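You operate a simulated robot arm through the tools that you are given. There is no shell and no other tool. Be economical: measure what you need, move in short steps, check, and stop when the job is done.

You run a simulated robot arm. Do the job below in one go: nothing can be reset, and whatever is moved stays where it is left.

## Task
Put one clip on the black axle and one on the gold axle.
Fine: both go back into the rack.
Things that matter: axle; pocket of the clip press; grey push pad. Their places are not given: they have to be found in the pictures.

The check looks at the end state, three seconds after you hand in, the way a careful person would. Anything else that was tipped, shoved, dropped, spilled or broken makes it a failure.

## Robot
A 7-joint arm with a two-finger parallel gripper, fixed in place. Base frame: the origin is at the foot of the arm, x ahead of it, y to its left, z up; the work surface is at about z = 86.6. Lengths are in cm, angles in degrees, forces in N, time in s.
With the tool pointing down near the work surface it reaches from about 24 to 68 cm from the base axis. Its first joint turns from -66.0 to 66.0 degrees. Payload 2.4 kg.
The TCP is the grasp point between the finger pads, 3 cm short of the fingertips. In the tool frame z runs along the fingers and y along their closing line. Largest opening 9.4 cm; finger width 2.8, thickness 1; the body of the gripper, 5 by 9.6 cm, starts 5.5 cm behind the TCP.
Orientation is that of the tool frame in the base frame, as a unit quaternion [w, x, y, z]. With the fingers straight down and closing along the base's y, the tool's x points along the base's -x, its y along +y and its z along -z.

## Interface
- The arm moves only by the tool move_arm. Its arguments are lists of equal length, an entry for each row: "turn": the turn, a rotation vector about the tool's x, y, z in units of 60 degrees (1.0 is 60 degrees), a list of three; "delta_pos": the shift along the tool's x, y, z in units of 300 mm (1.0 is 300 mm), a list of three; "fingers": the finger opening in cm, from 0 to 9.4. In form: {"turn": [[ax, ay, az], ...], "delta_pos": [[dx, dy, dz], ...], "fingers": [fingers, ...]}. A call has 1 to 10 rows; each row is the pose to reach, as a shift and turn from the pose commanded when the call began, along the tool's axes at that moment. A call with a number of a shift or a turn outside -1 to 1 is refused whole. Rows are played at 5 a second. More than 5 cm and 8.6 degrees between two rows, or a gripper value outside its range, and nothing of the call is played. A pose out of reach is approached as far as the arm can. The call stops where the force on the tool passes 40 N (or 10 N more than at its start, if that is more) or the arm is blocked; 0.2 s more then pass. The fingers move at their own pace (about 15.3 cm/s each) and stop on an object; they squeeze with about 37 N. The grip force told is the motor's: it shows also when the fingers shut on nothing. Time passes only in rows, and 0.2 s behind the last, so rows that repeat a pose let the fingers close. It gives the time, the measured TCP pose, the force on the tool (base axes), the opening and the grip force at its end, in the units of the frame above (readings bear some noise).
- Cameras (640 x 400 px; columns grow to the right, rows downward): "scene" is fixed at [4.45, 47.57, 145.65]; the picture's right is [-0.70, -0.72, 0.00], its down [-0.33, 0.33, -0.88] and it looks along [0.63, -0.62, -0.47] (base axes); focal length 318 px, centre (320, 200). "wrist" rides on the gripper at [7.6, 1.4, -10.2] in the tool frame; the picture's right is [-0.18, 0.98, 0.00], its down [-0.75, -0.14, -0.64] and it looks along [-0.63, -0.12, 0.77] (tool axes); focal length 243 px, centre (320, 200).
- get_image(camera): a new picture of that camera. No time passes.
- pixel_to_xyz(camera, pixels): there is no depth. For up to 12 entries [column, row, z] of the newest picture of that camera ("zoom" is the newest enlarged one), the place [x, y] in the base frame at which the ray of that pixel passes the height z, good to about 0.3 cm. No time passes.
- enlarge(camera, box): a new picture of the part [left, top, right, bottom] of that camera's present view, enlarged. No time passes.
- job_done(): hands the job in; it is judged then, once.

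Go step by step. Measure first, check grasps and placings, and put right what went wrong. The budget is 80 turns and 38 pictures, counting those below and the enlarged ones. Unless the task says otherwise, let go and move clear before handing in, and close with one line.

The tools are called as a command line: name --argument value ..., lists and objects as JSON in quotes. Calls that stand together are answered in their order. move_arm: Moves the arm, as the interface text tells. Its arguments: {"type":"object","properties":{"turn":{"type":"array"},"delta_pos":{"type":"array"},"fingers":{"type":"array"}},"required":["turn","delta_pos","fingers"]} The other tools are called the same way: get_image (camera) takes a picture; pixel_to_xyz (camera, pixels) gives the place at which the rays of pixels pass given heights; enlarge (camera, box) takes an enlarged picture of a part of a camera's view; job_done () hands the job in.

At the start:

```text
t: 0.0
tcp_pos: [41.09, -14.28, 122.6]
ee_rot: [0.0, 0.0, 1.0, 0.001]
wrist_force: [-0.4, 0.0, 0.2]
opening: 9.4
grip_force: 0.1
```

scene: 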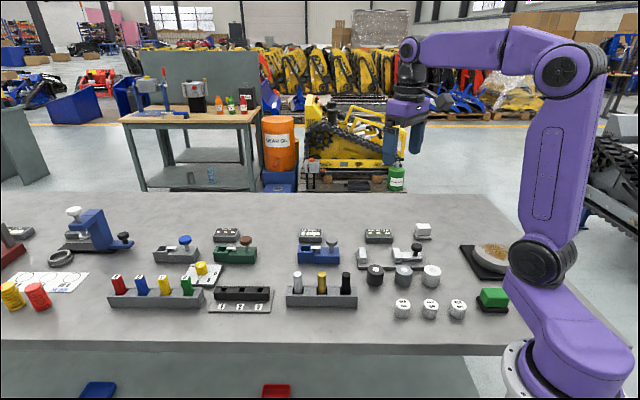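
wrist: 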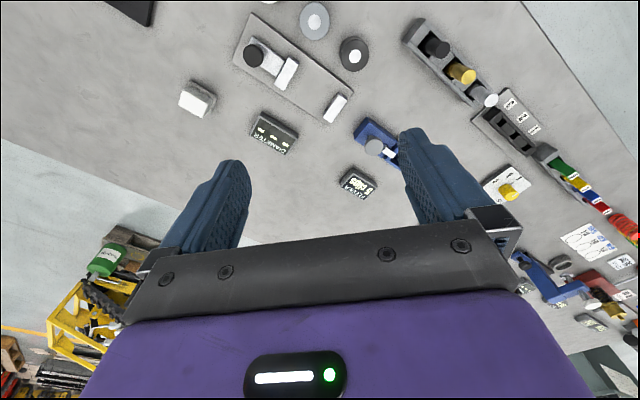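

The scene shows a rack of three axles (white, gold, black) near pixels (297-346, 285), and several bench devices. I'll enlarge to identify the clip press, push pad and the rest.

enlarge --camera "scene" --box '[270, 210, 450, 322]'

enlarge --camera "scene" --box '[100, 210, 280, 322]'

enlarge --camera "scene" --box '[0, 195, 150, 320]'

```text
3.56 times, centred on (360, 266) of scene
```

zoom: 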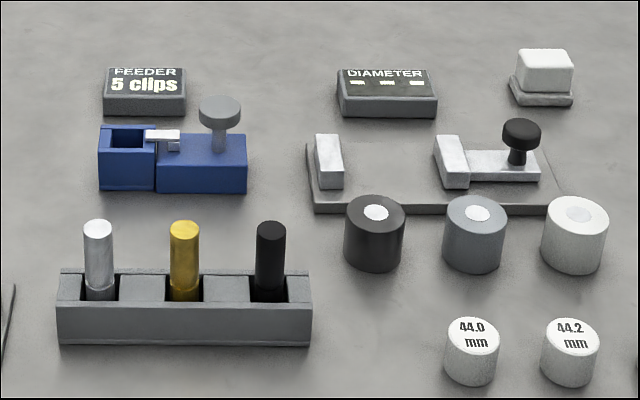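

```text
3.56 times, centred on (190, 266) of scene
```

zoom: 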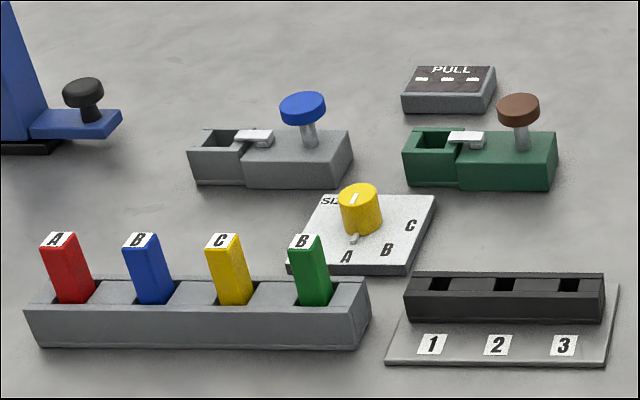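

```text
3.20 times, centred on (75, 258) of scene
```

zoom: 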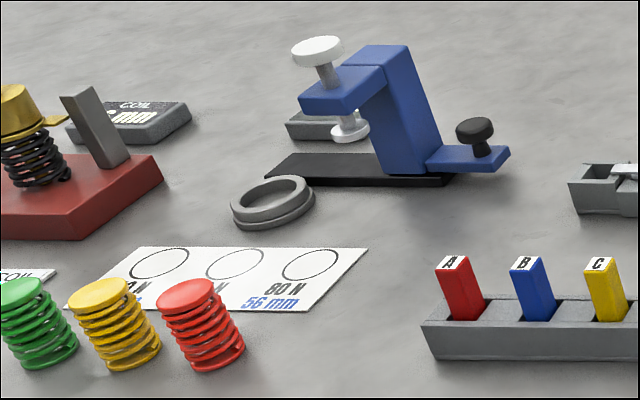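

The clip press is the blue unit with the FEEDER "5 clips" sign: pocket at about (306,253), push pad at about (332,241). I'll measure the axles, rack and press from the scene, guessing heights first.

pixel_to_xyz --camera "scene" --pixels '[[286.9, 306.8, 86.6], [357, 306.8, 86.6], [286, 294, 89.6], [298, 294, 89], [322, 294, 89], [346, 294, 89], [297.6, 274, 94], [322, 274, 94], [346, 274, 94], [298, 263, 86.6], [338.5, 264, 86.6], [331.8, 241, 93]]'

enlarge --camera "scene" --box '[280, 225, 370, 310]'

```text
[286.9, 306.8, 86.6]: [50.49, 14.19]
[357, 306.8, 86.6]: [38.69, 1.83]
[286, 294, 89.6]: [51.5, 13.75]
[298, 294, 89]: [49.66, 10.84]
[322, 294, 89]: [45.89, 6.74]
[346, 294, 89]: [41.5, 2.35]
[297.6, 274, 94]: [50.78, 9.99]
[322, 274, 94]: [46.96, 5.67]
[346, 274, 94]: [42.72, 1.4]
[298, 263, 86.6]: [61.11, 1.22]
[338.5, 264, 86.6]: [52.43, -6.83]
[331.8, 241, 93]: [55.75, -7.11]
```

```text
4.71 times, centred on (325, 268) of scene
```

zoom: 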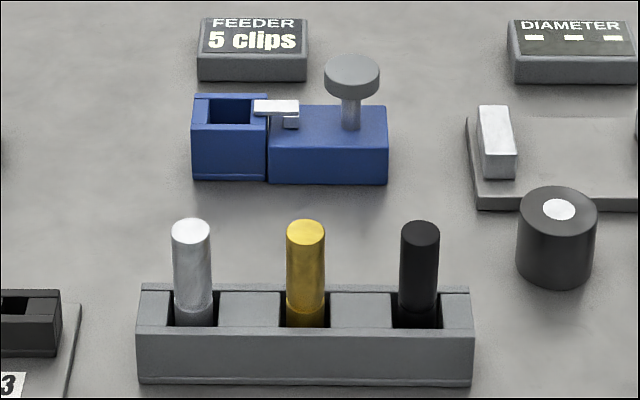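

The rack and press both run along a line at about 46° in the base frame, and the axles are about 5.9 cm apart. I'll turn the tool by 46° and lower it a bit for a close wrist view.

move_arm --turn '[[0, 0, -0.096], [0, 0, -0.192], [0, 0, -0.288], [0, 0, -0.384], [0, 0, -0.48], [0, 0, -0.576], [0, 0, -0.672], [0, 0, -0.767]]' --delta_pos '[[0.012, 0.004, 0.04], [0.025, 0.008, 0.08], [0.037, 0.012, 0.125], [0.05, 0.016, 0.167], [0.062, 0.02, 0.21], [0.075, 0.025, 0.25], [0.088, 0.029, 0.29], [0.1, 0.033, 0.333]]' --fingers '[9.4, 9.4, 9.4, 9.4, 9.4, 9.4, 9.4, 9.4]'

get_image --camera "wrist"

```text
t: 1.8
tcp_pos: [38.05, -13.38, 112.63]
ee_rot: [-0.001, -0.391, 0.92, 0.0]
wrist_force: [-0.6, 0.0, -0.7]
opening: 9.44
grip_force: 0.1
```

```text
31 pictures are left
```

wrist: 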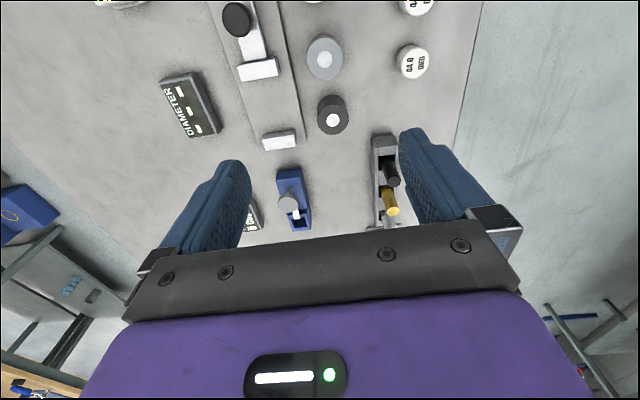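

The rotation is right and the press is at (292,205), with its pocket on the far side. I'll move forward along the rack direction and lower for a better view.

move_arm --turn '[[0, 0, 0], [0, 0, 0], [0, 0, 0], [0, 0, 0]]' --delta_pos '[[-0.12, 0, 0.04], [-0.24, 0, 0.08], [-0.36, 0, 0.12], [-0.46, 0, 0.16]]' --fingers '[9.4, 9.4, 9.4, 9.4]'

enlarge --camera "wrist" --box '[220, 0, 460, 240]'

```text
t: 2.8
tcp_pos: [47.69, -3.36, 107.76]
ee_rot: [0.0, -0.391, 0.92, -0.001]
wrist_force: [-0.5, -0.2, -0.8]
opening: 9.4
grip_force: 0.0
```

```text
1.67 times, centred on (340, 120) of wrist
```

zoom: 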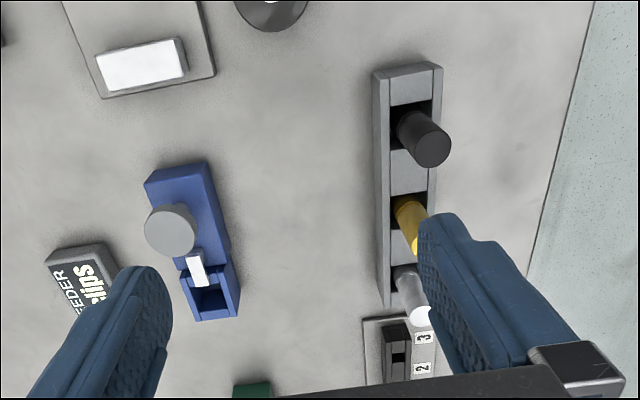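

The pad is at zoom (170,230), the pocket at (212,297) and the black axle's top at (431,147). I'll triangulate heights by comparing rays with the scene camera.

pixel_to_xyz --camera "zoom" --pixels '[[433, 149, 92], [433, 149, 95], [170, 230, 92], [170, 230, 95], [213, 299, 90], [213, 299, 92], [408, 118, 89], [408, 206, 89], [412, 104, 89], [207, 162, 90], [238, 316, 90]]'

pixel_to_xyz --camera "scene" --pixels '[[346.2, 275, 92], [346.2, 275, 95], [331.7, 240.5, 92], [331.7, 240.5, 95], [305.8, 248.5, 90], [305.8, 248.5, 92], [339.5, 251, 90], [339.5, 264, 86.6], [297.8, 258, 90], [297.8, 263, 86.6]]'

```text
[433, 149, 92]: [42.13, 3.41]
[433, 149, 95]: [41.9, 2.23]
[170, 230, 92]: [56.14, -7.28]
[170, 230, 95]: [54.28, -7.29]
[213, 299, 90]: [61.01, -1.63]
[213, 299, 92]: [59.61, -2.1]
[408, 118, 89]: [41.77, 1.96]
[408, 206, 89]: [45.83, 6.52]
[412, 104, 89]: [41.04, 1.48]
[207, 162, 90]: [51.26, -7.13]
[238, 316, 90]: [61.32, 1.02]
```

```text
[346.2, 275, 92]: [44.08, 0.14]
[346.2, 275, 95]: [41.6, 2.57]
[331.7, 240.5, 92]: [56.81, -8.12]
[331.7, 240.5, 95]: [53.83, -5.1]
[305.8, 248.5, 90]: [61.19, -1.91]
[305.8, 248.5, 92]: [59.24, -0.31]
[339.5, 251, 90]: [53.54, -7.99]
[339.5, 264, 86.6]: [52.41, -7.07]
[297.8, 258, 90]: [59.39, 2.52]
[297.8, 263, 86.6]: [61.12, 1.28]
```

Triangulating gives an axle top at about z 94.7, the black axle at (41.9,2.3), the pad top at (55.8,-7.3,92.8) and the pocket near (60.9,-1.7,90.2). I'll move over the pocket for a close look.

move_arm --turn '[[0, 0, 0], [0, 0, 0], [0, 0, 0], [0, 0, 0]]' --delta_pos '[[-0.08, -0.07, 0.06], [-0.16, -0.14, 0.12], [-0.24, -0.21, 0.19], [-0.32, -0.275, 0.26]]' --fingers '[9.4, 9.4, 9.4, 9.4]'

enlarge --camera "wrist" --box '[220, 60, 420, 240]'

```text
t: 3.8
tcp_pos: [60.18, -2.17, 100.18]
ee_rot: [0.0, -0.39, 0.921, 0.0]
wrist_force: [0.0, -0.2, 0.0]
opening: 9.4
grip_force: 0.1
```

```text
2.22 times, centred on (320, 150) of wrist
```

zoom: 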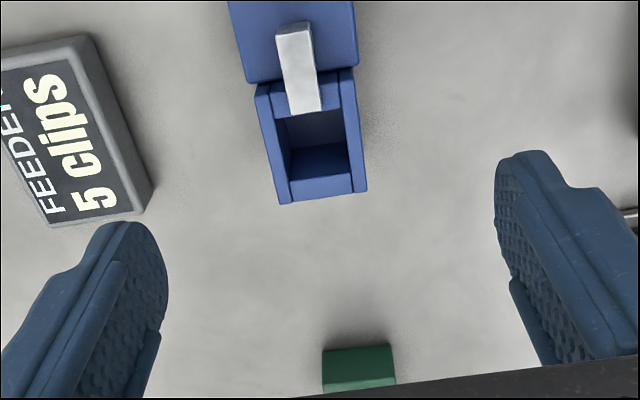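

I now see the pocket rim: far outer corners at zoom (280,205) and (366,190), far inner corners at (290,182) and (352,173), and the tongue at (275-320,22-113). I'll measure them.

pixel_to_xyz --camera "zoom" --pixels '[[280, 205, 90], [366, 190, 90], [290, 182, 90], [352, 173, 90], [273, 95, 90], [340, 78, 90], [256, 87, 90], [355, 68, 90], [292, 114, 91.5], [320, 109, 91.5], [246, 84, 91], [358, 64, 91]]'

enlarge --camera "scene" --box '[285, 225, 345, 265]'

```text
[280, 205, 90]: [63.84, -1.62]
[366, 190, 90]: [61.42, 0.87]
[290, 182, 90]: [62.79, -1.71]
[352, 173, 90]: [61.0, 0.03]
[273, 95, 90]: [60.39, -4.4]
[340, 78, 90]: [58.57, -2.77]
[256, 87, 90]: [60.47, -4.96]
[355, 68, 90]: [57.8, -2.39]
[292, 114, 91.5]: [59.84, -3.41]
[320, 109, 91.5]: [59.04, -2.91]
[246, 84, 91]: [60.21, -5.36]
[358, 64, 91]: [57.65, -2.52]
```

```text
10.00 times, centred on (315, 245) of scene
```

zoom: 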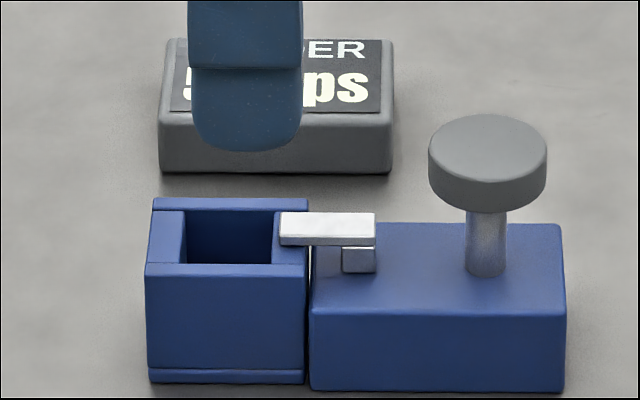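

The pocket opening is about 2.5 cm square, centred near (61.0,-1.75) with its rim at about z 90.4. The tongue is about 0.9 cm wide at about z 91.5-92, so it will pass between the fingers when they close across the press. Next I'll go above the black axle and check alignment.

move_arm --turn '[[0, 0, 0], [0, 0, 0], [0, 0, 0], [0, 0, 0]]' --delta_pos '[[0.08, 0.135, 0], [0.16, 0.27, 0], [0.24, 0.405, 0], [0.319, 0.539, 0]]' --fingers '[9.4, 8, 7, 6]'

enlarge --camera "wrist" --box '[220, 60, 420, 240]'

```text
t: 4.8
tcp_pos: [41.81, 2.45, 99.96]
ee_rot: [0.001, -0.39, 0.921, 0.0]
wrist_force: [-0.1, 0.4, -0.5]
opening: 6.02
grip_force: 0.0
```

```text
2.22 times, centred on (320, 150) of wrist
```

zoom: 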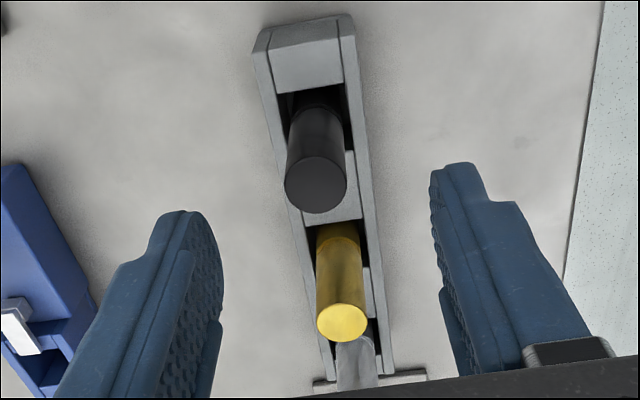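

The black top is at zoom (316,184) and the gold top at (342,322). I'll measure those and the slot corners.

pixel_to_xyz --camera "zoom" --pixels '[[316, 184, 94.7], [342, 322, 94.7], [285, 186, 94.7], [347, 184, 94.7], [279, 93, 89.6], [345, 83, 89.6], [297, 212, 89.6], [256, 52, 89.6], [350, 17, 89.6], [359, 215, 89.6]]'

```text
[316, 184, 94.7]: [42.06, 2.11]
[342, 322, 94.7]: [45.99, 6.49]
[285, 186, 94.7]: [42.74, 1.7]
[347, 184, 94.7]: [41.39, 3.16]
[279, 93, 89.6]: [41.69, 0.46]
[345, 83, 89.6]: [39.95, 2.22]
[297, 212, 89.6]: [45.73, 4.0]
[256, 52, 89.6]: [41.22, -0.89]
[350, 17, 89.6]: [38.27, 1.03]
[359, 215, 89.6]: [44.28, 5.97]
```

The black axle centre is (42.05,2.3), within 0.3 cm of the TCP. I'll lower so the fingertips sit at z 91 (above the rack) and close.

move_arm --turn '[[0, 0, 0], [0, 0, 0], [0, 0, 0], [0, 0, 0], [0, 0, 0], [0, 0, 0], [0, 0, 0]]' --delta_pos '[[-0.002, -0.009, 0.05], [-0.002, -0.009, 0.1], [-0.002, -0.009, 0.15], [-0.002, -0.009, 0.195], [-0.002, -0.009, 0.195], [-0.002, -0.009, 0.195], [-0.002, -0.009, 0.195]]' --fingers '[4.5, 4.5, 4.5, 4.5, 1, 1, 1]'

enlarge --camera "wrist" --box '[220, 60, 420, 240]'

enlarge --camera "scene" --box '[280, 225, 370, 310]'

```text
t: 6.4
tcp_pos: [42.28, 2.13, 94.19]
ee_rot: [-0.002, -0.391, 0.92, 0.0]
wrist_force: [-9.9, 11.2, -2.8]
opening: 1.92
grip_force: 36.8
```

```text
2.22 times, centred on (320, 150) of wrist
```

zoom: 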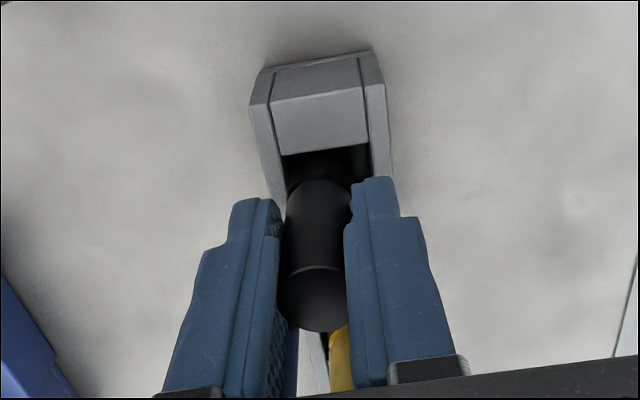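

```text
4.71 times, centred on (325, 268) of scene
```

zoom: 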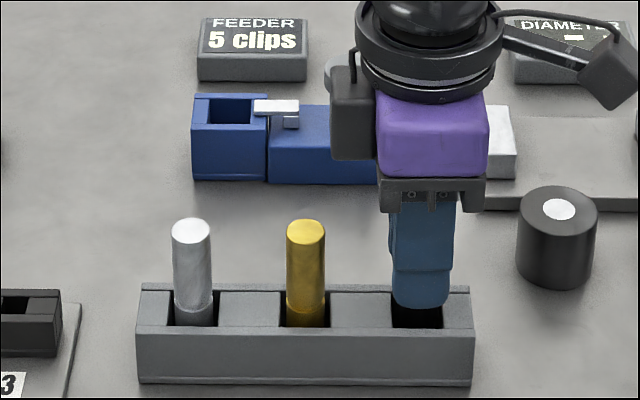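

I've gripped the 1.92 cm axle, with a sideways load of about 15 N from the rack wall. I'll relax toward +tool-y and lift straight up.

move_arm --turn '[[0, 0, 0], [0, 0, 0], [0, 0, 0], [0, 0, 0], [0, 0, 0], [0, 0, 0], [0, 0, 0]]' --delta_pos '[[0, 0.008, 0], [0, 0.01, -0.02], [0, 0.01, -0.06], [0, 0.01, -0.1], [0, 0.01, -0.15], [0, 0.01, -0.2], [0, 0.01, -0.2]]' --fingers '[1, 1, 1, 1, 1, 1, 1]'

enlarge --camera "wrist" --box '[220, 60, 420, 240]'

enlarge --camera "scene" --box '[280, 225, 370, 310]'

```text
t: 8.0
tcp_pos: [41.9, 1.99, 100.23]
ee_rot: [0.0, -0.391, 0.921, 0.001]
wrist_force: [0.3, -0.3, -2.1]
opening: 1.91
grip_force: 37.3
```

```text
2.22 times, centred on (320, 150) of wrist
```

zoom: 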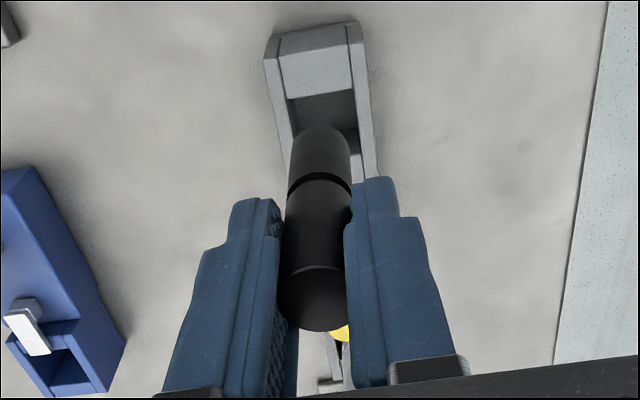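

```text
4.71 times, centred on (325, 268) of scene
```

zoom: 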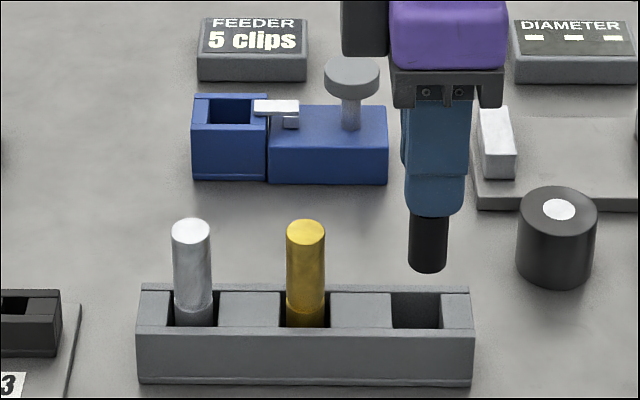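

The black axle is lifted and shows a groove at zoom (320,180), its front bottom edge at about (320,127) and its top centre at about (316,300). I'll measure the groove height on the axle and compare it with the tongue height.

pixel_to_xyz --camera "zoom" --pixels '[[316, 298, 100.7], [320, 330, 100.7], [317, 266, 100.7], [320, 173, 96], [320, 173, 97], [320, 173, 98], [320, 188, 96], [320, 188, 97], [320, 127, 93], [320, 127, 94], [320, 127, 95]]'

enlarge --camera "scene" --box '[332, 245, 362, 285]'

```text
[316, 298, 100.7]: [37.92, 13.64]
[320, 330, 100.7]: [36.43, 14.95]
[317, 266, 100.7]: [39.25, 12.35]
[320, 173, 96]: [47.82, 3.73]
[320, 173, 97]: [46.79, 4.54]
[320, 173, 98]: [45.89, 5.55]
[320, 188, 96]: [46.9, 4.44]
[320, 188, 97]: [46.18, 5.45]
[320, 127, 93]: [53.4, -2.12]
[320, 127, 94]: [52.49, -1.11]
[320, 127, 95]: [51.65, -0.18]
```

```text
10.00 times, centred on (347, 265) of scene
```

zoom: 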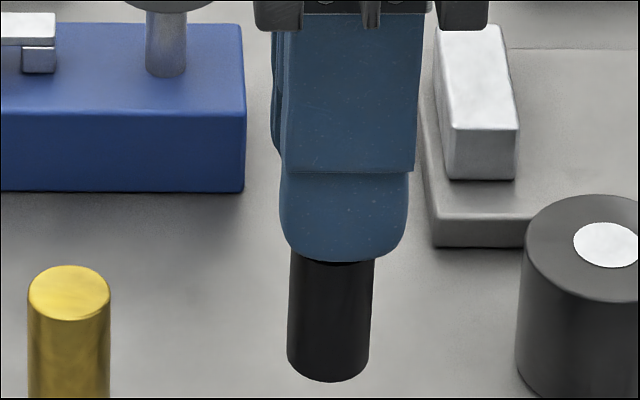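

Working in the tool frame, the axle spans from 0.6 above to 7.2 below the TCP, and the groove is 3.6 cm above the bottom. That puts it at about z 90.6 when seated, which matches the pocket rim, so upright is right. I'll carry it above the pocket.

move_arm --turn '[[0, 0, 0], [0, 0, 0], [0, 0, 0], [0, 0, 0], [0, 0, 0], [0, 0, 0], [0, 0, 0]]' --delta_pos '[[0, 0, -0.06], [-0.07, -0.11, -0.06], [-0.14, -0.22, -0.06], [-0.21, -0.33, -0.06], [-0.28, -0.44, -0.06], [-0.354, -0.544, -0.06], [-0.354, -0.544, -0.06]]' --fingers '[1, 1, 1, 1, 1, 1, 1]'

enlarge --camera "wrist" --box '[220, 60, 420, 240]'

enlarge --camera "scene" --box '[280, 215, 350, 275]'

```text
t: 9.6
tcp_pos: [61.23, -1.32, 101.88]
ee_rot: [0.0, -0.392, 0.92, 0.001]
wrist_force: [-0.4, 0.6, -2.4]
opening: 1.93
grip_force: 37.2
```

```text
2.22 times, centred on (320, 150) of wrist
```

zoom: 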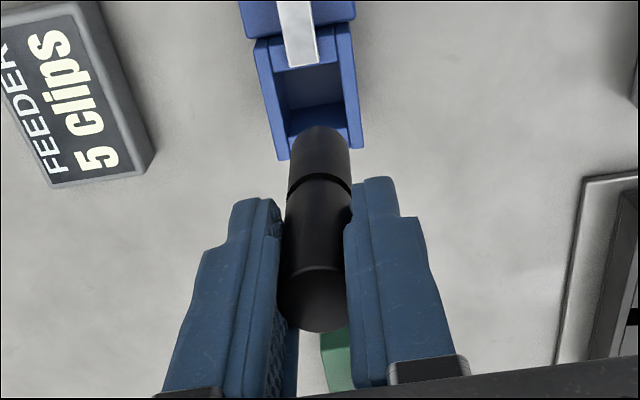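

```text
6.67 times, centred on (315, 245) of scene
```

zoom: 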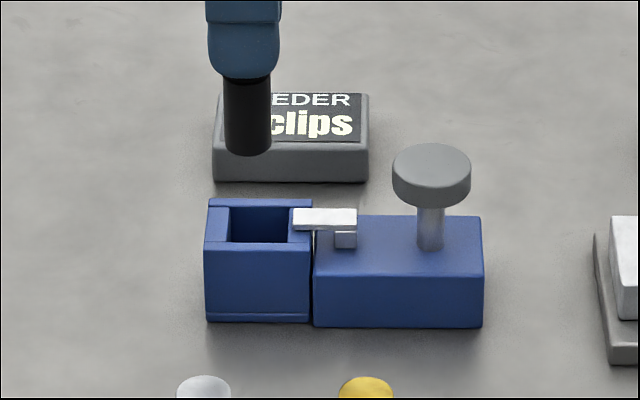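

The axle bottom is at z 94.7 above the pocket, and relative to the pocket centre it needs about +0.5 cm in tool x and -0.3 in tool y. I'll shift, lower to just above the rim and check.

move_arm --turn '[[0, 0, 0], [0, 0, 0], [0, 0, 0], [0, 0, 0]]' --delta_pos '[[0.0167, -0.01, 0], [0.0167, -0.01, 0.06], [0.0167, -0.01, 0.11], [0.0167, -0.01, 0.11]]' --fingers '[1, 1, 1, 1]'

enlarge --camera "wrist" --box '[270, 70, 370, 150]'

enlarge --camera "scene" --box '[285, 225, 345, 265]'

```text
t: 10.6
tcp_pos: [61.1, -2.1, 98.78]
ee_rot: [0.0, -0.39, 0.921, 0.0]
wrist_force: [1.3, 0.2, -1.6]
opening: 1.91
grip_force: 36.8
```

```text
5.00 times, centred on (320, 110) of wrist
```

zoom: 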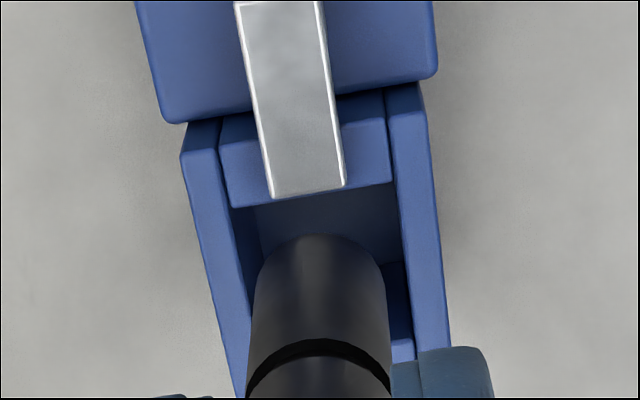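

```text
10.00 times, centred on (315, 245) of scene
```

zoom: 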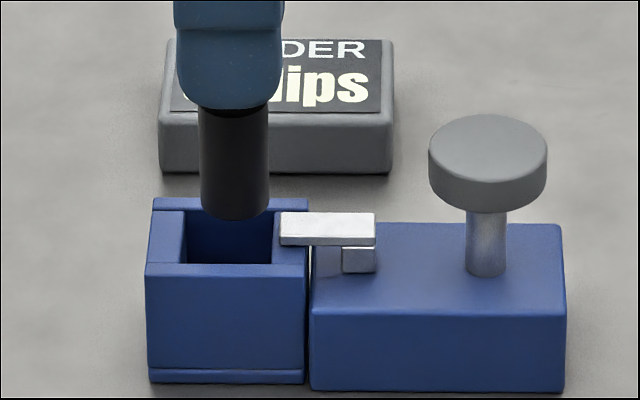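

The axle is nearly centred over the opening: scene 200-268 against 188-272, wrist about 0.15 cm left. I'll nudge +0.2 in y and -0.1 in x, then lower in small steps and watch the force.

move_arm --turn '[[0, 0, 0], [0, 0, 0], [0, 0, 0], [0, 0, 0], [0, 0, 0]]' --delta_pos '[[-0.003, 0.007, 0], [-0.003, 0.007, 0.02], [-0.003, 0.007, 0.04], [-0.003, 0.007, 0.06], [-0.003, 0.007, 0.08]]' --fingers '[1, 1, 1, 1, 1]'

```text
t: 11.8
tcp_pos: [60.95, -1.75, 96.26]
ee_rot: [0.0, -0.391, 0.92, 0.0]
wrist_force: [-0.7, -0.9, -2.1]
opening: 1.93
grip_force: 37.3
```

The axle is 1.4 cm into the pocket with no contact force. I'll continue down.

move_arm --turn '[[0, 0, 0], [0, 0, 0], [0, 0, 0], [0, 0, 0], [0, 0, 0]]' --delta_pos '[[0, 0, 0.02], [0, 0, 0.04], [0, 0, 0.055], [0, 0, 0.063], [0, 0, 0.068]]' --fingers '[1, 1, 1, 1, 1]'

enlarge --camera "scene" --box '[285, 225, 345, 265]'

```text
t: 13.0
tcp_pos: [60.74, -1.75, 94.17]
ee_rot: [0.001, -0.391, 0.921, -0.001]
wrist_force: [0.1, 0.1, -1.3]
opening: 1.94
grip_force: 37.2
```

```text
10.00 times, centred on (315, 245) of scene
```

zoom: 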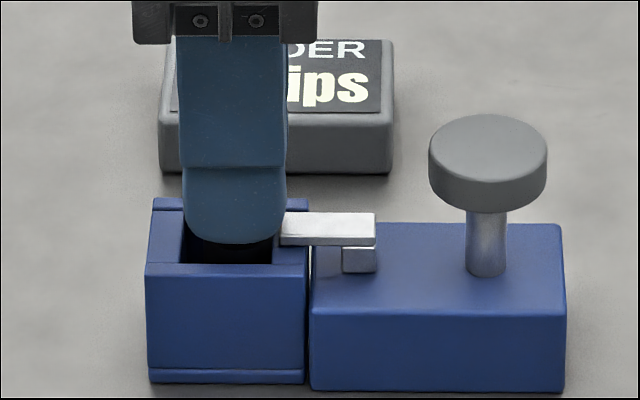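

There is no floor contact yet, so I'll ease down a little further until it is felt.

move_arm --turn '[[0, 0, 0], [0, 0, 0], [0, 0, 0], [0, 0, 0]]' --delta_pos '[[0, 0, 0.003], [0, 0, 0.006], [0, 0, 0.009], [0, 0, 0.009]]' --fingers '[1, 1, 1, 1]'

```text
t: 14.0
tcp_pos: [60.86, -1.86, 94.11]
ee_rot: [0.001, -0.39, 0.921, -0.001]
wrist_force: [-6.9, -0.6, 18.9]
opening: 1.92
grip_force: 37.0
```

Contact with the floor shows as 19 N upward at TCP z 94.1, so the axle is seated. I'll release, opening moderately, and rise straight up.

move_arm --turn '[[0, 0, 0], [0, 0, 0], [0, 0, 0], [0, 0, 0], [0, 0, 0], [0, 0, 0], [0, 0, 0], [0, 0, 0]]' --delta_pos '[[0, 0, -0.006], [0, 0, -0.006], [0, 0, -0.006], [0, 0, -0.05], [0, 0, -0.1], [0, 0, -0.17], [0, 0, -0.24], [0, 0, -0.24]]' --fingers '[1, 4.5, 4.5, 4.5, 4.5, 4.5, 4.5, 4.5]'

enlarge --camera "scene" --box '[285, 225, 345, 265]'

enlarge --camera "wrist" --box '[220, 60, 420, 240]'

```text
t: 15.8
tcp_pos: [60.81, -1.73, 101.01]
ee_rot: [0.0, -0.391, 0.921, 0.0]
wrist_force: [0.2, -0.7, -0.8]
opening: 4.51
grip_force: 0.0
```

```text
10.00 times, centred on (315, 245) of scene
```

zoom: 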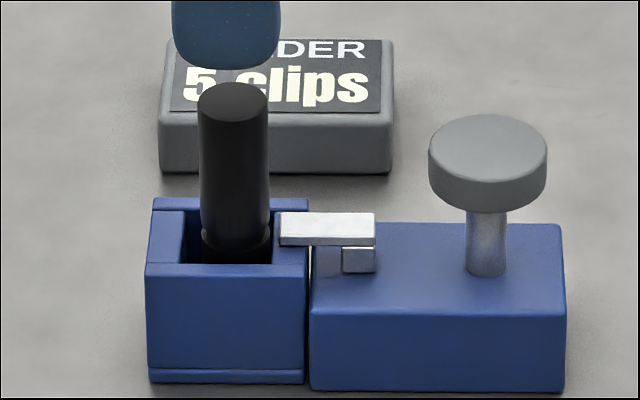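

```text
2.22 times, centred on (320, 150) of wrist
```

zoom: 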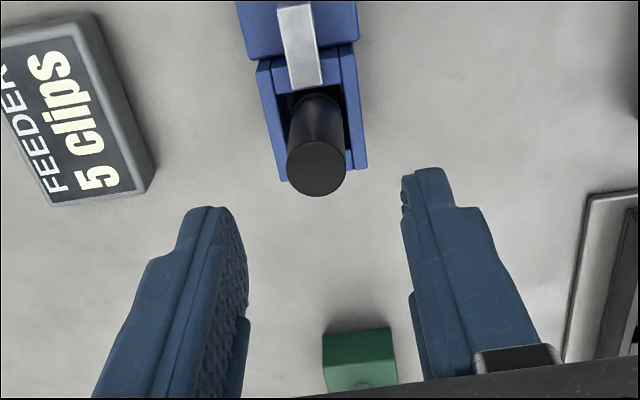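

The black axle stands in the pocket with its groove level with the rim. Now I'll close the fingers and move over the grey pad at about (55.8,-7.3).

move_arm --turn '[[0, 0, 0], [0, 0, 0], [0, 0, 0], [0, 0, 0]]' --delta_pos '[[0.12, -0.005, 0], [0.249, -0.01, 0], [0.249, -0.01, 0.05], [0.249, -0.01, 0.07]]' --fingers '[4.5, 0, 0, 0]'

enlarge --camera "scene" --box '[285, 215, 360, 265]'

enlarge --camera "wrist" --box '[220, 60, 420, 240]'

```text
t: 16.8
tcp_pos: [55.88, -7.51, 99.18]
ee_rot: [-0.001, -0.392, 0.92, 0.001]
wrist_force: [0.4, -1.2, -0.8]
opening: 0.0
grip_force: 33.2
```

```text
8.00 times, centred on (322, 240) of scene
```

zoom: 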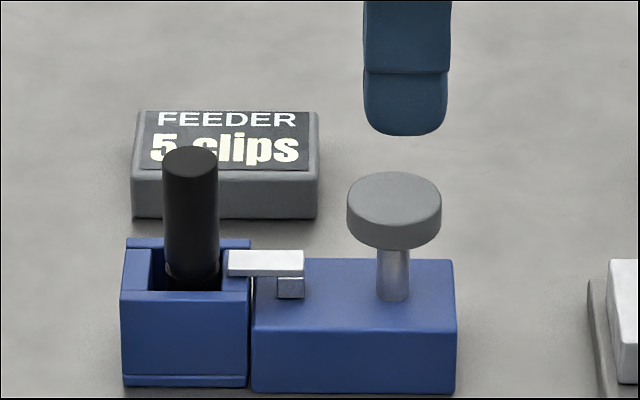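

```text
2.22 times, centred on (320, 150) of wrist
```

zoom: 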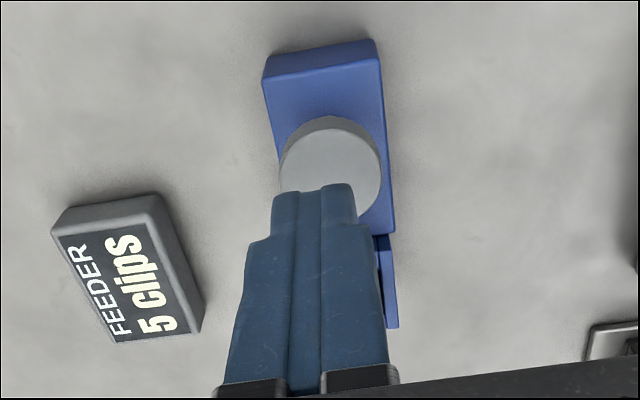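

The pad is 0.3 cm off in x and 0.2 in y from the fingertips. I'll correct that and press down gently.

move_arm --turn '[[0, 0, 0], [0, 0, 0], [0, 0, 0], [0, 0, 0], [0, 0, 0], [0, 0, 0]]' --delta_pos '[[-0.01, 0.007, 0.04], [-0.01, 0.007, 0.08], [-0.01, 0.007, 0.1], [-0.01, 0.007, 0.11], [-0.01, 0.007, 0.12], [-0.01, 0.007, 0.13]]' --fingers '[0, 0, 0, 0, 0, 0]'

enlarge --camera "scene" --box '[285, 215, 360, 265]'

```text
t: 18.2
tcp_pos: [56.09, -7.03, 95.33]
ee_rot: [0.0, -0.391, 0.92, 0.0]
wrist_force: [-2.2, 1.9, 4.8]
opening: 0.0
grip_force: 33.5
```

```text
8.00 times, centred on (322, 240) of scene
```

zoom: 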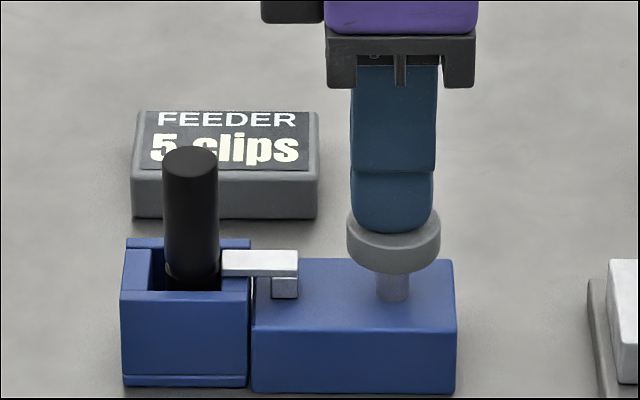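

The pad is going down under about 5 N and the tongue is moving toward the axle. I'll keep pressing to the end of travel.

move_arm --turn '[[0, 0, 0], [0, 0, 0], [0, 0, 0], [0, 0, 0], [0, 0, 0], [0, 0, 0], [0, 0, 0], [0, 0, 0]]' --delta_pos '[[0, 0, 0.006], [0, 0, 0.012], [0, 0, 0.018], [0, 0, 0.024], [0, 0, 0.03], [0, 0, 0.036], [0, 0, 0.042], [0, 0, 0.048]]' --fingers '[0, 0, 0, 0, 0, 0, 0, 0]'

enlarge --camera "scene" --box '[285, 215, 360, 265]'

```text
t: 19.2
tcp_pos: [55.99, -7.07, 94.72]
ee_rot: [0.001, -0.391, 0.921, -0.001]
wrist_force: [-8.7, 1.8, 16.4]
opening: 0.0
grip_force: 32.9
stopped in row 5: the force on the tool passed its limit (the readings are from after the stop); the commanded pose is now the measured one
```

```text
8.00 times, centred on (322, 240) of scene
```

zoom: 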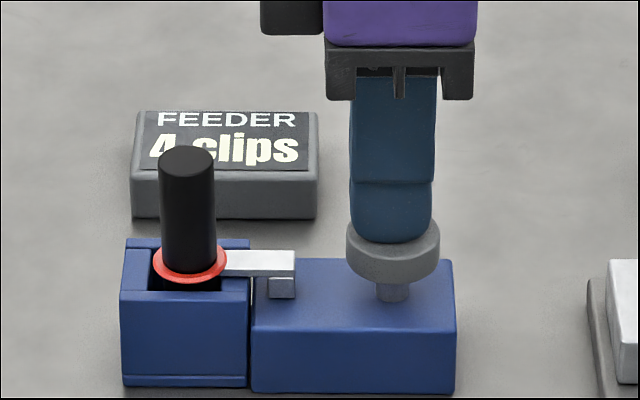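

A red clip is on the black axle and the feeder reads 4. I'll raise off the pad and return above the axle.

move_arm --turn '[[0, 0, 0], [0, 0, 0], [0, 0, 0], [0, 0, 0], [0, 0, 0]]' --delta_pos '[[0, 0, -0.08], [0, 0, -0.21], [-0.12, 0.003, -0.21], [-0.24, 0.007, -0.21], [-0.24, 0.007, -0.21]]' --fingers '[0, 0, 4.8, 4.8, 4.8]'

enlarge --camera "wrist" --box '[220, 60, 420, 240]'

```text
t: 20.4
tcp_pos: [60.98, -1.6, 100.82]
ee_rot: [0.002, -0.391, 0.92, -0.001]
wrist_force: [0.5, -0.3, -0.7]
opening: 4.78
grip_force: 0.1
```

```text
2.22 times, centred on (320, 150) of wrist
```

zoom: 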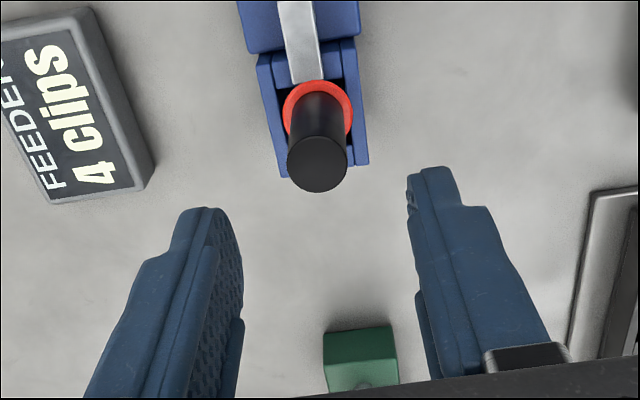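

The red clip ring surrounds the axle at zoom (318,110). The axle is about 0.25 off in x and 0.15 in y. I'll grasp a touch higher so the tips stay above the clip, then lift.

move_arm --turn '[[0, 0, 0], [0, 0, 0], [0, 0, 0], [0, 0, 0], [0, 0, 0], [0, 0, 0], [0, 0, 0]]' --delta_pos '[[0.008, -0.005, 0.05], [0.008, -0.005, 0.1], [0.008, -0.005, 0.15], [0.008, -0.005, 0.2], [0.008, -0.005, 0.2], [0.008, -0.005, 0.2], [0.008, -0.005, 0.2]]' --fingers '[4.8, 4.8, 4.8, 4.8, 1, 1, 1]'

```text
t: 22.1
tcp_pos: [60.86, -1.85, 94.99]
ee_rot: [0.002, -0.39, 0.921, -0.001]
wrist_force: [1.1, 0.2, 0.6]
opening: 1.93
grip_force: 37.2
```

The axle is gripped with almost no side load, so I'll lift it straight out.

move_arm --turn '[[0, 0, 0], [0, 0, 0], [0, 0, 0], [0, 0, 0], [0, 0, 0], [0, 0, 0]]' --delta_pos '[[0, 0, -0.02], [0, 0, -0.05], [0, 0, -0.1], [0, 0, -0.17], [0, 0, -0.24], [0, 0, -0.24]]' --fingers '[1, 1, 1, 1, 1, 1]'

enlarge --camera "scene" --box '[280, 205, 360, 265]'

```text
t: 23.4
tcp_pos: [60.76, -2.15, 102.1]
ee_rot: [0.001, -0.391, 0.921, 0.0]
wrist_force: [0.4, 0.2, -1.9]
opening: 1.97
grip_force: 37.2
```

```text
6.67 times, centred on (320, 235) of scene
```

zoom: 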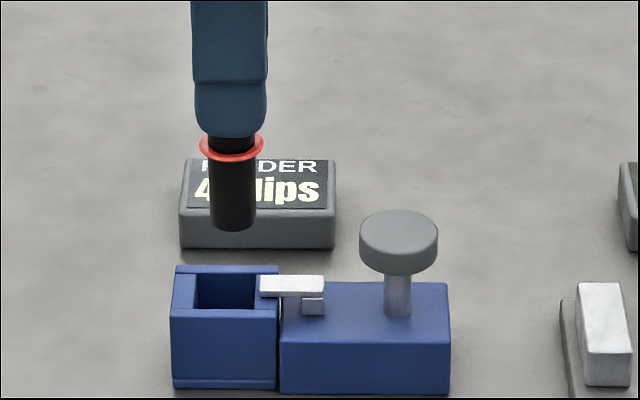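

The clip is firmly in the groove. I'll carry the black axle back above its slot, target (41.95,2.28).

move_arm --turn '[[0, 0, 0], [0, 0, 0], [0, 0, 0], [0, 0, 0], [0, 0, 0], [0, 0, 0]]' --delta_pos '[[0.07, 0.11, 0], [0.14, 0.22, 0], [0.21, 0.33, 0], [0.28, 0.44, 0], [0.336, 0.55, 0], [0.336, 0.55, 0.08]]' --fingers '[1, 1, 1, 1, 1, 1]'

enlarge --camera "wrist" --box '[270, 70, 370, 150]'

enlarge --camera "scene" --box '[310, 255, 370, 310]'

```text
t: 24.9
tcp_pos: [41.88, 2.11, 99.68]
ee_rot: [0.001, -0.391, 0.92, -0.001]
wrist_force: [0.1, 0.8, -2.3]
opening: 1.91
grip_force: 36.5
```

```text
5.00 times, centred on (320, 110) of wrist
```

zoom: 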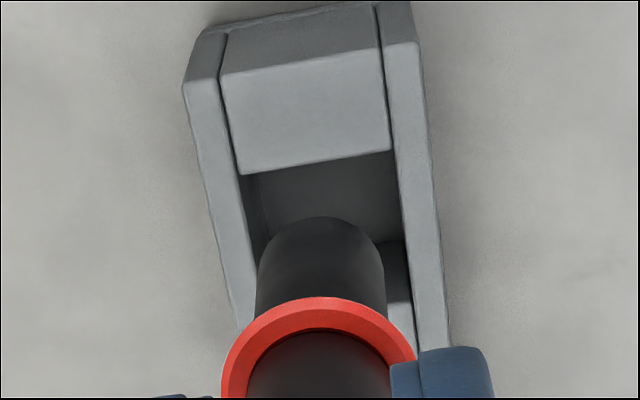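

```text
7.27 times, centred on (340, 282) of scene
```

zoom: 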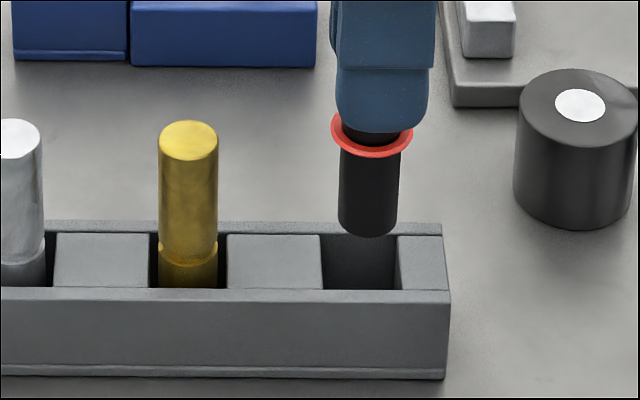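

The axle is nearly centred over the slot, so I'll nudge -0.13 in x and +0.07 in y and lower in small steps.

move_arm --turn '[[0, 0, 0], [0, 0, 0], [0, 0, 0], [0, 0, 0], [0, 0, 0], [0, 0, 0], [0, 0, 0], [0, 0, 0], [0, 0, 0]]' --delta_pos '[[-0.0043, 0.0023, 0.02], [-0.0043, 0.0023, 0.04], [-0.0043, 0.0023, 0.06], [-0.0043, 0.0023, 0.08], [-0.0043, 0.0023, 0.1], [-0.0043, 0.0023, 0.12], [-0.0043, 0.0023, 0.135], [-0.0043, 0.0023, 0.145], [-0.0043, 0.0023, 0.15]]' --fingers '[1, 1, 1, 1, 1, 1, 1, 1, 1]'

```text
t: 26.9
tcp_pos: [41.94, 2.26, 95.26]
ee_rot: [0.002, -0.391, 0.921, -0.001]
wrist_force: [0.6, -0.9, -2.6]
opening: 1.93
grip_force: 36.8
```

No contact so far at TCP z 95.26, and the floor is expected at about 95.0. I'll ease down gently.

move_arm --turn '[[0, 0, 0], [0, 0, 0], [0, 0, 0], [0, 0, 0]]' --delta_pos '[[0, 0, 0.003], [0, 0, 0.006], [0, 0, 0.009], [0, 0, 0.011]]' --fingers '[1, 1, 1, 1]'

```text
t: 27.9
tcp_pos: [42.05, 2.32, 94.94]
ee_rot: [0.002, -0.391, 0.92, 0.0]
wrist_force: [-3.7, 0.9, 21.8]
opening: 1.92
grip_force: 37.1
```

The axle is seated with 22 N of floor contact. I'll release, rise, and move over the gold axle 5.9 cm along the rack.

move_arm --turn '[[0, 0, 0], [0, 0, 0], [0, 0, 0], [0, 0, 0], [0, 0, 0], [0, 0, 0], [0, 0, 0], [0, 0, 0], [0, 0, 0]]' --delta_pos '[[0, 0, -0.007], [0, 0, -0.007], [0, 0, -0.007], [0, 0, -0.05], [0, 0, -0.1], [0, 0, -0.17], [-0.1, 0.001, -0.17], [-0.197, 0.002, -0.17], [-0.197, 0.002, -0.17]]' --fingers '[1, 4.5, 4.5, 4.5, 4.5, 4.5, 4.5, 4.5, 4.5]'

enlarge --camera "wrist" --box '[220, 60, 420, 240]'

enlarge --camera "scene" --box '[280, 225, 370, 310]'

```text
t: 29.9
tcp_pos: [46.13, 6.71, 99.93]
ee_rot: [0.001, -0.391, 0.921, -0.001]
wrist_force: [-0.4, 0.8, -0.1]
opening: 4.51
grip_force: 0.1
```

```text
2.22 times, centred on (320, 150) of wrist
```

zoom: 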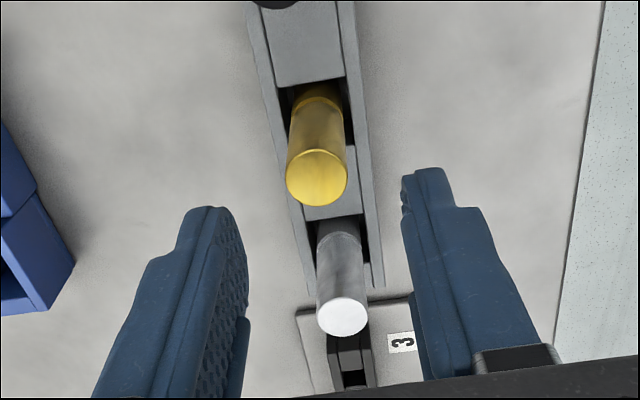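

```text
4.71 times, centred on (325, 268) of scene
```

zoom: 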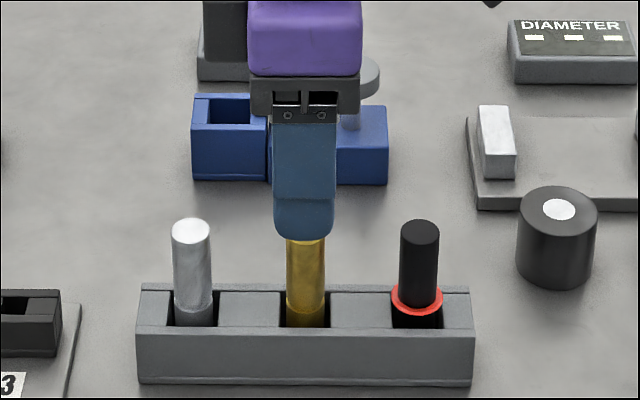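

The black axle with its red clip is back in its slot. Gold is 0.2 off in x and centred in y, so I'll lower and grip.

move_arm --turn '[[0, 0, 0], [0, 0, 0], [0, 0, 0], [0, 0, 0], [0, 0, 0], [0, 0, 0], [0, 0, 0]]' --delta_pos '[[0.006, 0, 0.05], [0.006, 0, 0.1], [0.006, 0, 0.15], [0.006, 0, 0.188], [0.006, 0, 0.188], [0.006, 0, 0.188], [0.006, 0, 0.188]]' --fingers '[4.5, 4.5, 4.5, 4.5, 1, 1, 1]'

```text
t: 31.4
tcp_pos: [46.03, 6.52, 94.26]
ee_rot: [0.001, -0.391, 0.92, 0.0]
wrist_force: [0.0, 1.8, 2.4]
opening: 1.9
grip_force: 36.9
```

Gold is gripped cleanly (1.90 cm, no side load). I'll lift it and carry it above the pocket.

move_arm --turn '[[0, 0, 0], [0, 0, 0], [0, 0, 0], [0, 0, 0], [0, 0, 0], [0, 0, 0], [0, 0, 0], [0, 0, 0], [0, 0, 0]]' --delta_pos '[[0, 0, -0.04], [0, 0, -0.1], [0, 0, -0.17], [0, 0, -0.25], [-0.036, -0.137, -0.25], [-0.072, -0.274, -0.25], [-0.108, -0.411, -0.25], [-0.145, -0.549, -0.25], [-0.145, -0.549, -0.16]]' --fingers '[1, 1, 1, 1, 1, 1, 1, 1, 1]'

enlarge --camera "wrist" --box '[270, 70, 370, 150]'

enlarge --camera "scene" --box '[285, 225, 345, 265]'

```text
t: 33.5
tcp_pos: [60.67, -1.89, 99.05]
ee_rot: [0.001, -0.391, 0.921, 0.0]
wrist_force: [0.8, 0.1, -3.0]
opening: 1.93
grip_force: 36.7
```

```text
5.00 times, centred on (320, 110) of wrist
```

zoom: 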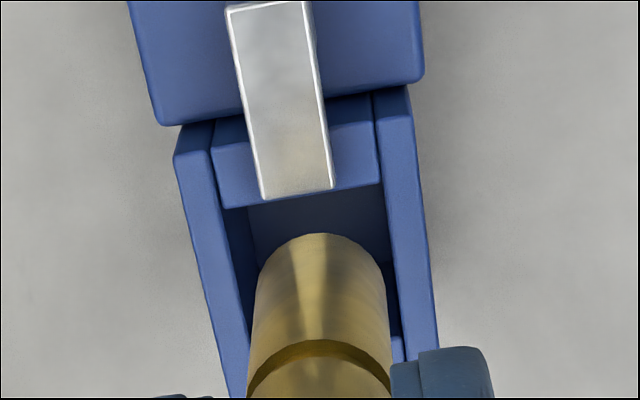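

```text
10.00 times, centred on (315, 245) of scene
```

zoom: 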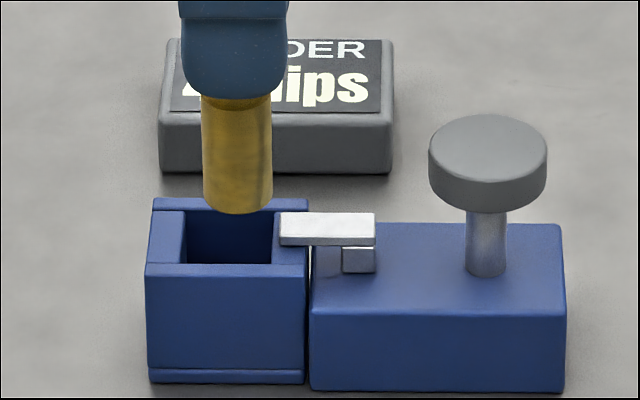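

Compared with the black insertion, gold needs -0.2 in x and 0 in y. I'll nudge and lower in small steps.

move_arm --turn '[[0, 0, 0], [0, 0, 0], [0, 0, 0], [0, 0, 0], [0, 0, 0], [0, 0, 0], [0, 0, 0], [0, 0, 0], [0, 0, 0]]' --delta_pos '[[-0.006, 0, 0.02], [-0.006, 0, 0.04], [-0.006, 0, 0.06], [-0.006, 0, 0.08], [-0.006, 0, 0.1], [-0.006, 0, 0.12], [-0.006, 0, 0.138], [-0.006, 0, 0.148], [-0.006, 0, 0.155]]' --fingers '[1, 1, 1, 1, 1, 1, 1, 1, 1]'

```text
t: 35.5
tcp_pos: [60.91, -1.58, 94.42]
ee_rot: [0.001, -0.391, 0.921, 0.0]
wrist_force: [-0.4, -0.8, -1.8]
opening: 1.92
grip_force: 36.9
```

It is well inside with no side force. I'll ease down to the floor.

move_arm --turn '[[0, 0, 0], [0, 0, 0], [0, 0, 0], [0, 0, 0]]' --delta_pos '[[0, 0, 0.003], [0, 0, 0.006], [0, 0, 0.009], [0, 0, 0.011]]' --fingers '[1, 1, 1, 1]'

```text
t: 36.5
tcp_pos: [60.94, -1.61, 94.25]
ee_rot: [0.002, -0.391, 0.92, 0.0]
wrist_force: [-2.7, 0.1, 3.0]
opening: 1.94
grip_force: 37.3
```

First contact is showing, so I'll press a hair more to confirm it's seated.

move_arm --turn '[[0, 0, 0], [0, 0, 0]]' --delta_pos '[[0, 0, 0.003], [0, 0, 0.004]]' --fingers '[1, 1]'

```text
t: 37.0
tcp_pos: [60.9, -1.7, 94.14]
ee_rot: [0.0, -0.39, 0.921, 0.0]
wrist_force: [-7.2, -0.2, 17.3]
opening: 1.91
grip_force: 36.8
```

It's seated at 17 N. I'll release, rise, close the fingers and move over the pad at the earlier press point (56.05,-7.05).

move_arm --turn '[[0, 0, 0], [0, 0, 0], [0, 0, 0], [0, 0, 0], [0, 0, 0], [0, 0, 0], [0, 0, 0], [0, 0, 0], [0, 0, 0], [0, 0, 0]]' --delta_pos '[[0, 0, -0.006], [0, 0, -0.006], [0, 0, -0.006], [0, 0, -0.05], [0, 0, -0.1], [0, 0, -0.17], [0, 0, -0.22], [0.12, -0.005, -0.22], [0.241, -0.008, -0.22], [0.241, -0.008, -0.15]]' --fingers '[1, 4.5, 4.5, 4.5, 4.5, 4.5, 4.5, 4.5, 0, 0]'

enlarge --camera "scene" --box '[285, 215, 360, 265]'

```text
t: 39.2
tcp_pos: [56.32, -7.08, 98.65]
ee_rot: [0.001, -0.392, 0.92, -0.001]
wrist_force: [0.3, 0.3, -0.7]
opening: 0.02
grip_force: 33.0
```

```text
8.00 times, centred on (322, 240) of scene
```

zoom: 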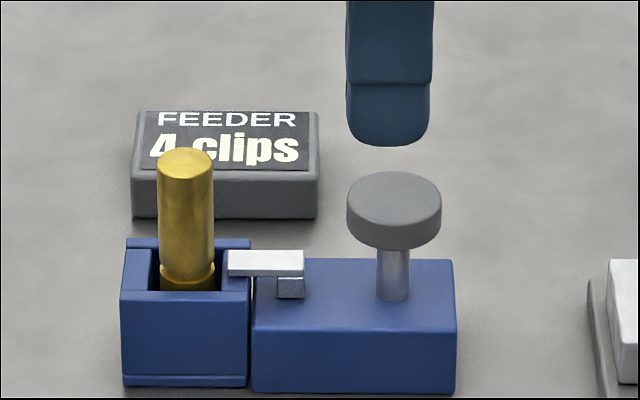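

Gold stands upright and the fingertips are over the pad. I'll press down in one slow stroke.

move_arm --turn '[[0, 0, 0], [0, 0, 0], [0, 0, 0], [0, 0, 0], [0, 0, 0], [0, 0, 0], [0, 0, 0], [0, 0, 0], [0, 0, 0], [0, 0, 0]]' --delta_pos '[[0.003, 0, 0.05], [0.003, 0, 0.085], [0.003, 0, 0.1], [0.003, 0, 0.11], [0.003, 0, 0.116], [0.003, 0, 0.122], [0.003, 0, 0.128], [0.003, 0, 0.134], [0.003, 0, 0.14], [0.003, 0, 0.146]]' --fingers '[0, 0, 0, 0, 0, 0, 0, 0, 0, 0]'

enlarge --camera "scene" --box '[285, 215, 360, 265]'

```text
t: 41.3
tcp_pos: [56.19, -7.15, 94.76]
ee_rot: [0.004, -0.39, 0.921, -0.003]
wrist_force: [-7.4, 1.4, 16.1]
opening: 0.0
grip_force: 33.3
stopped in row 10: the force on the tool passed its limit (the readings are from after the stop); the commanded pose is now the measured one
```

```text
8.00 times, centred on (322, 240) of scene
```

zoom: 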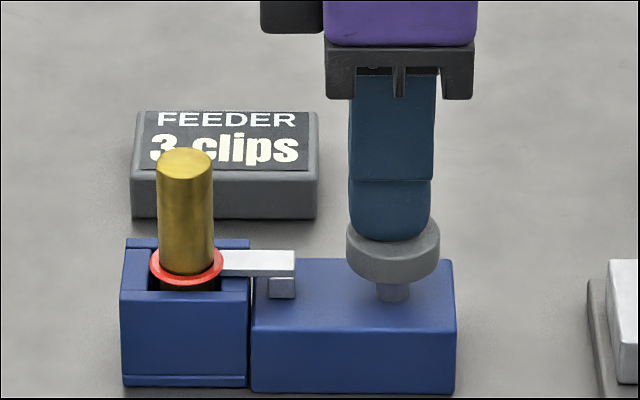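

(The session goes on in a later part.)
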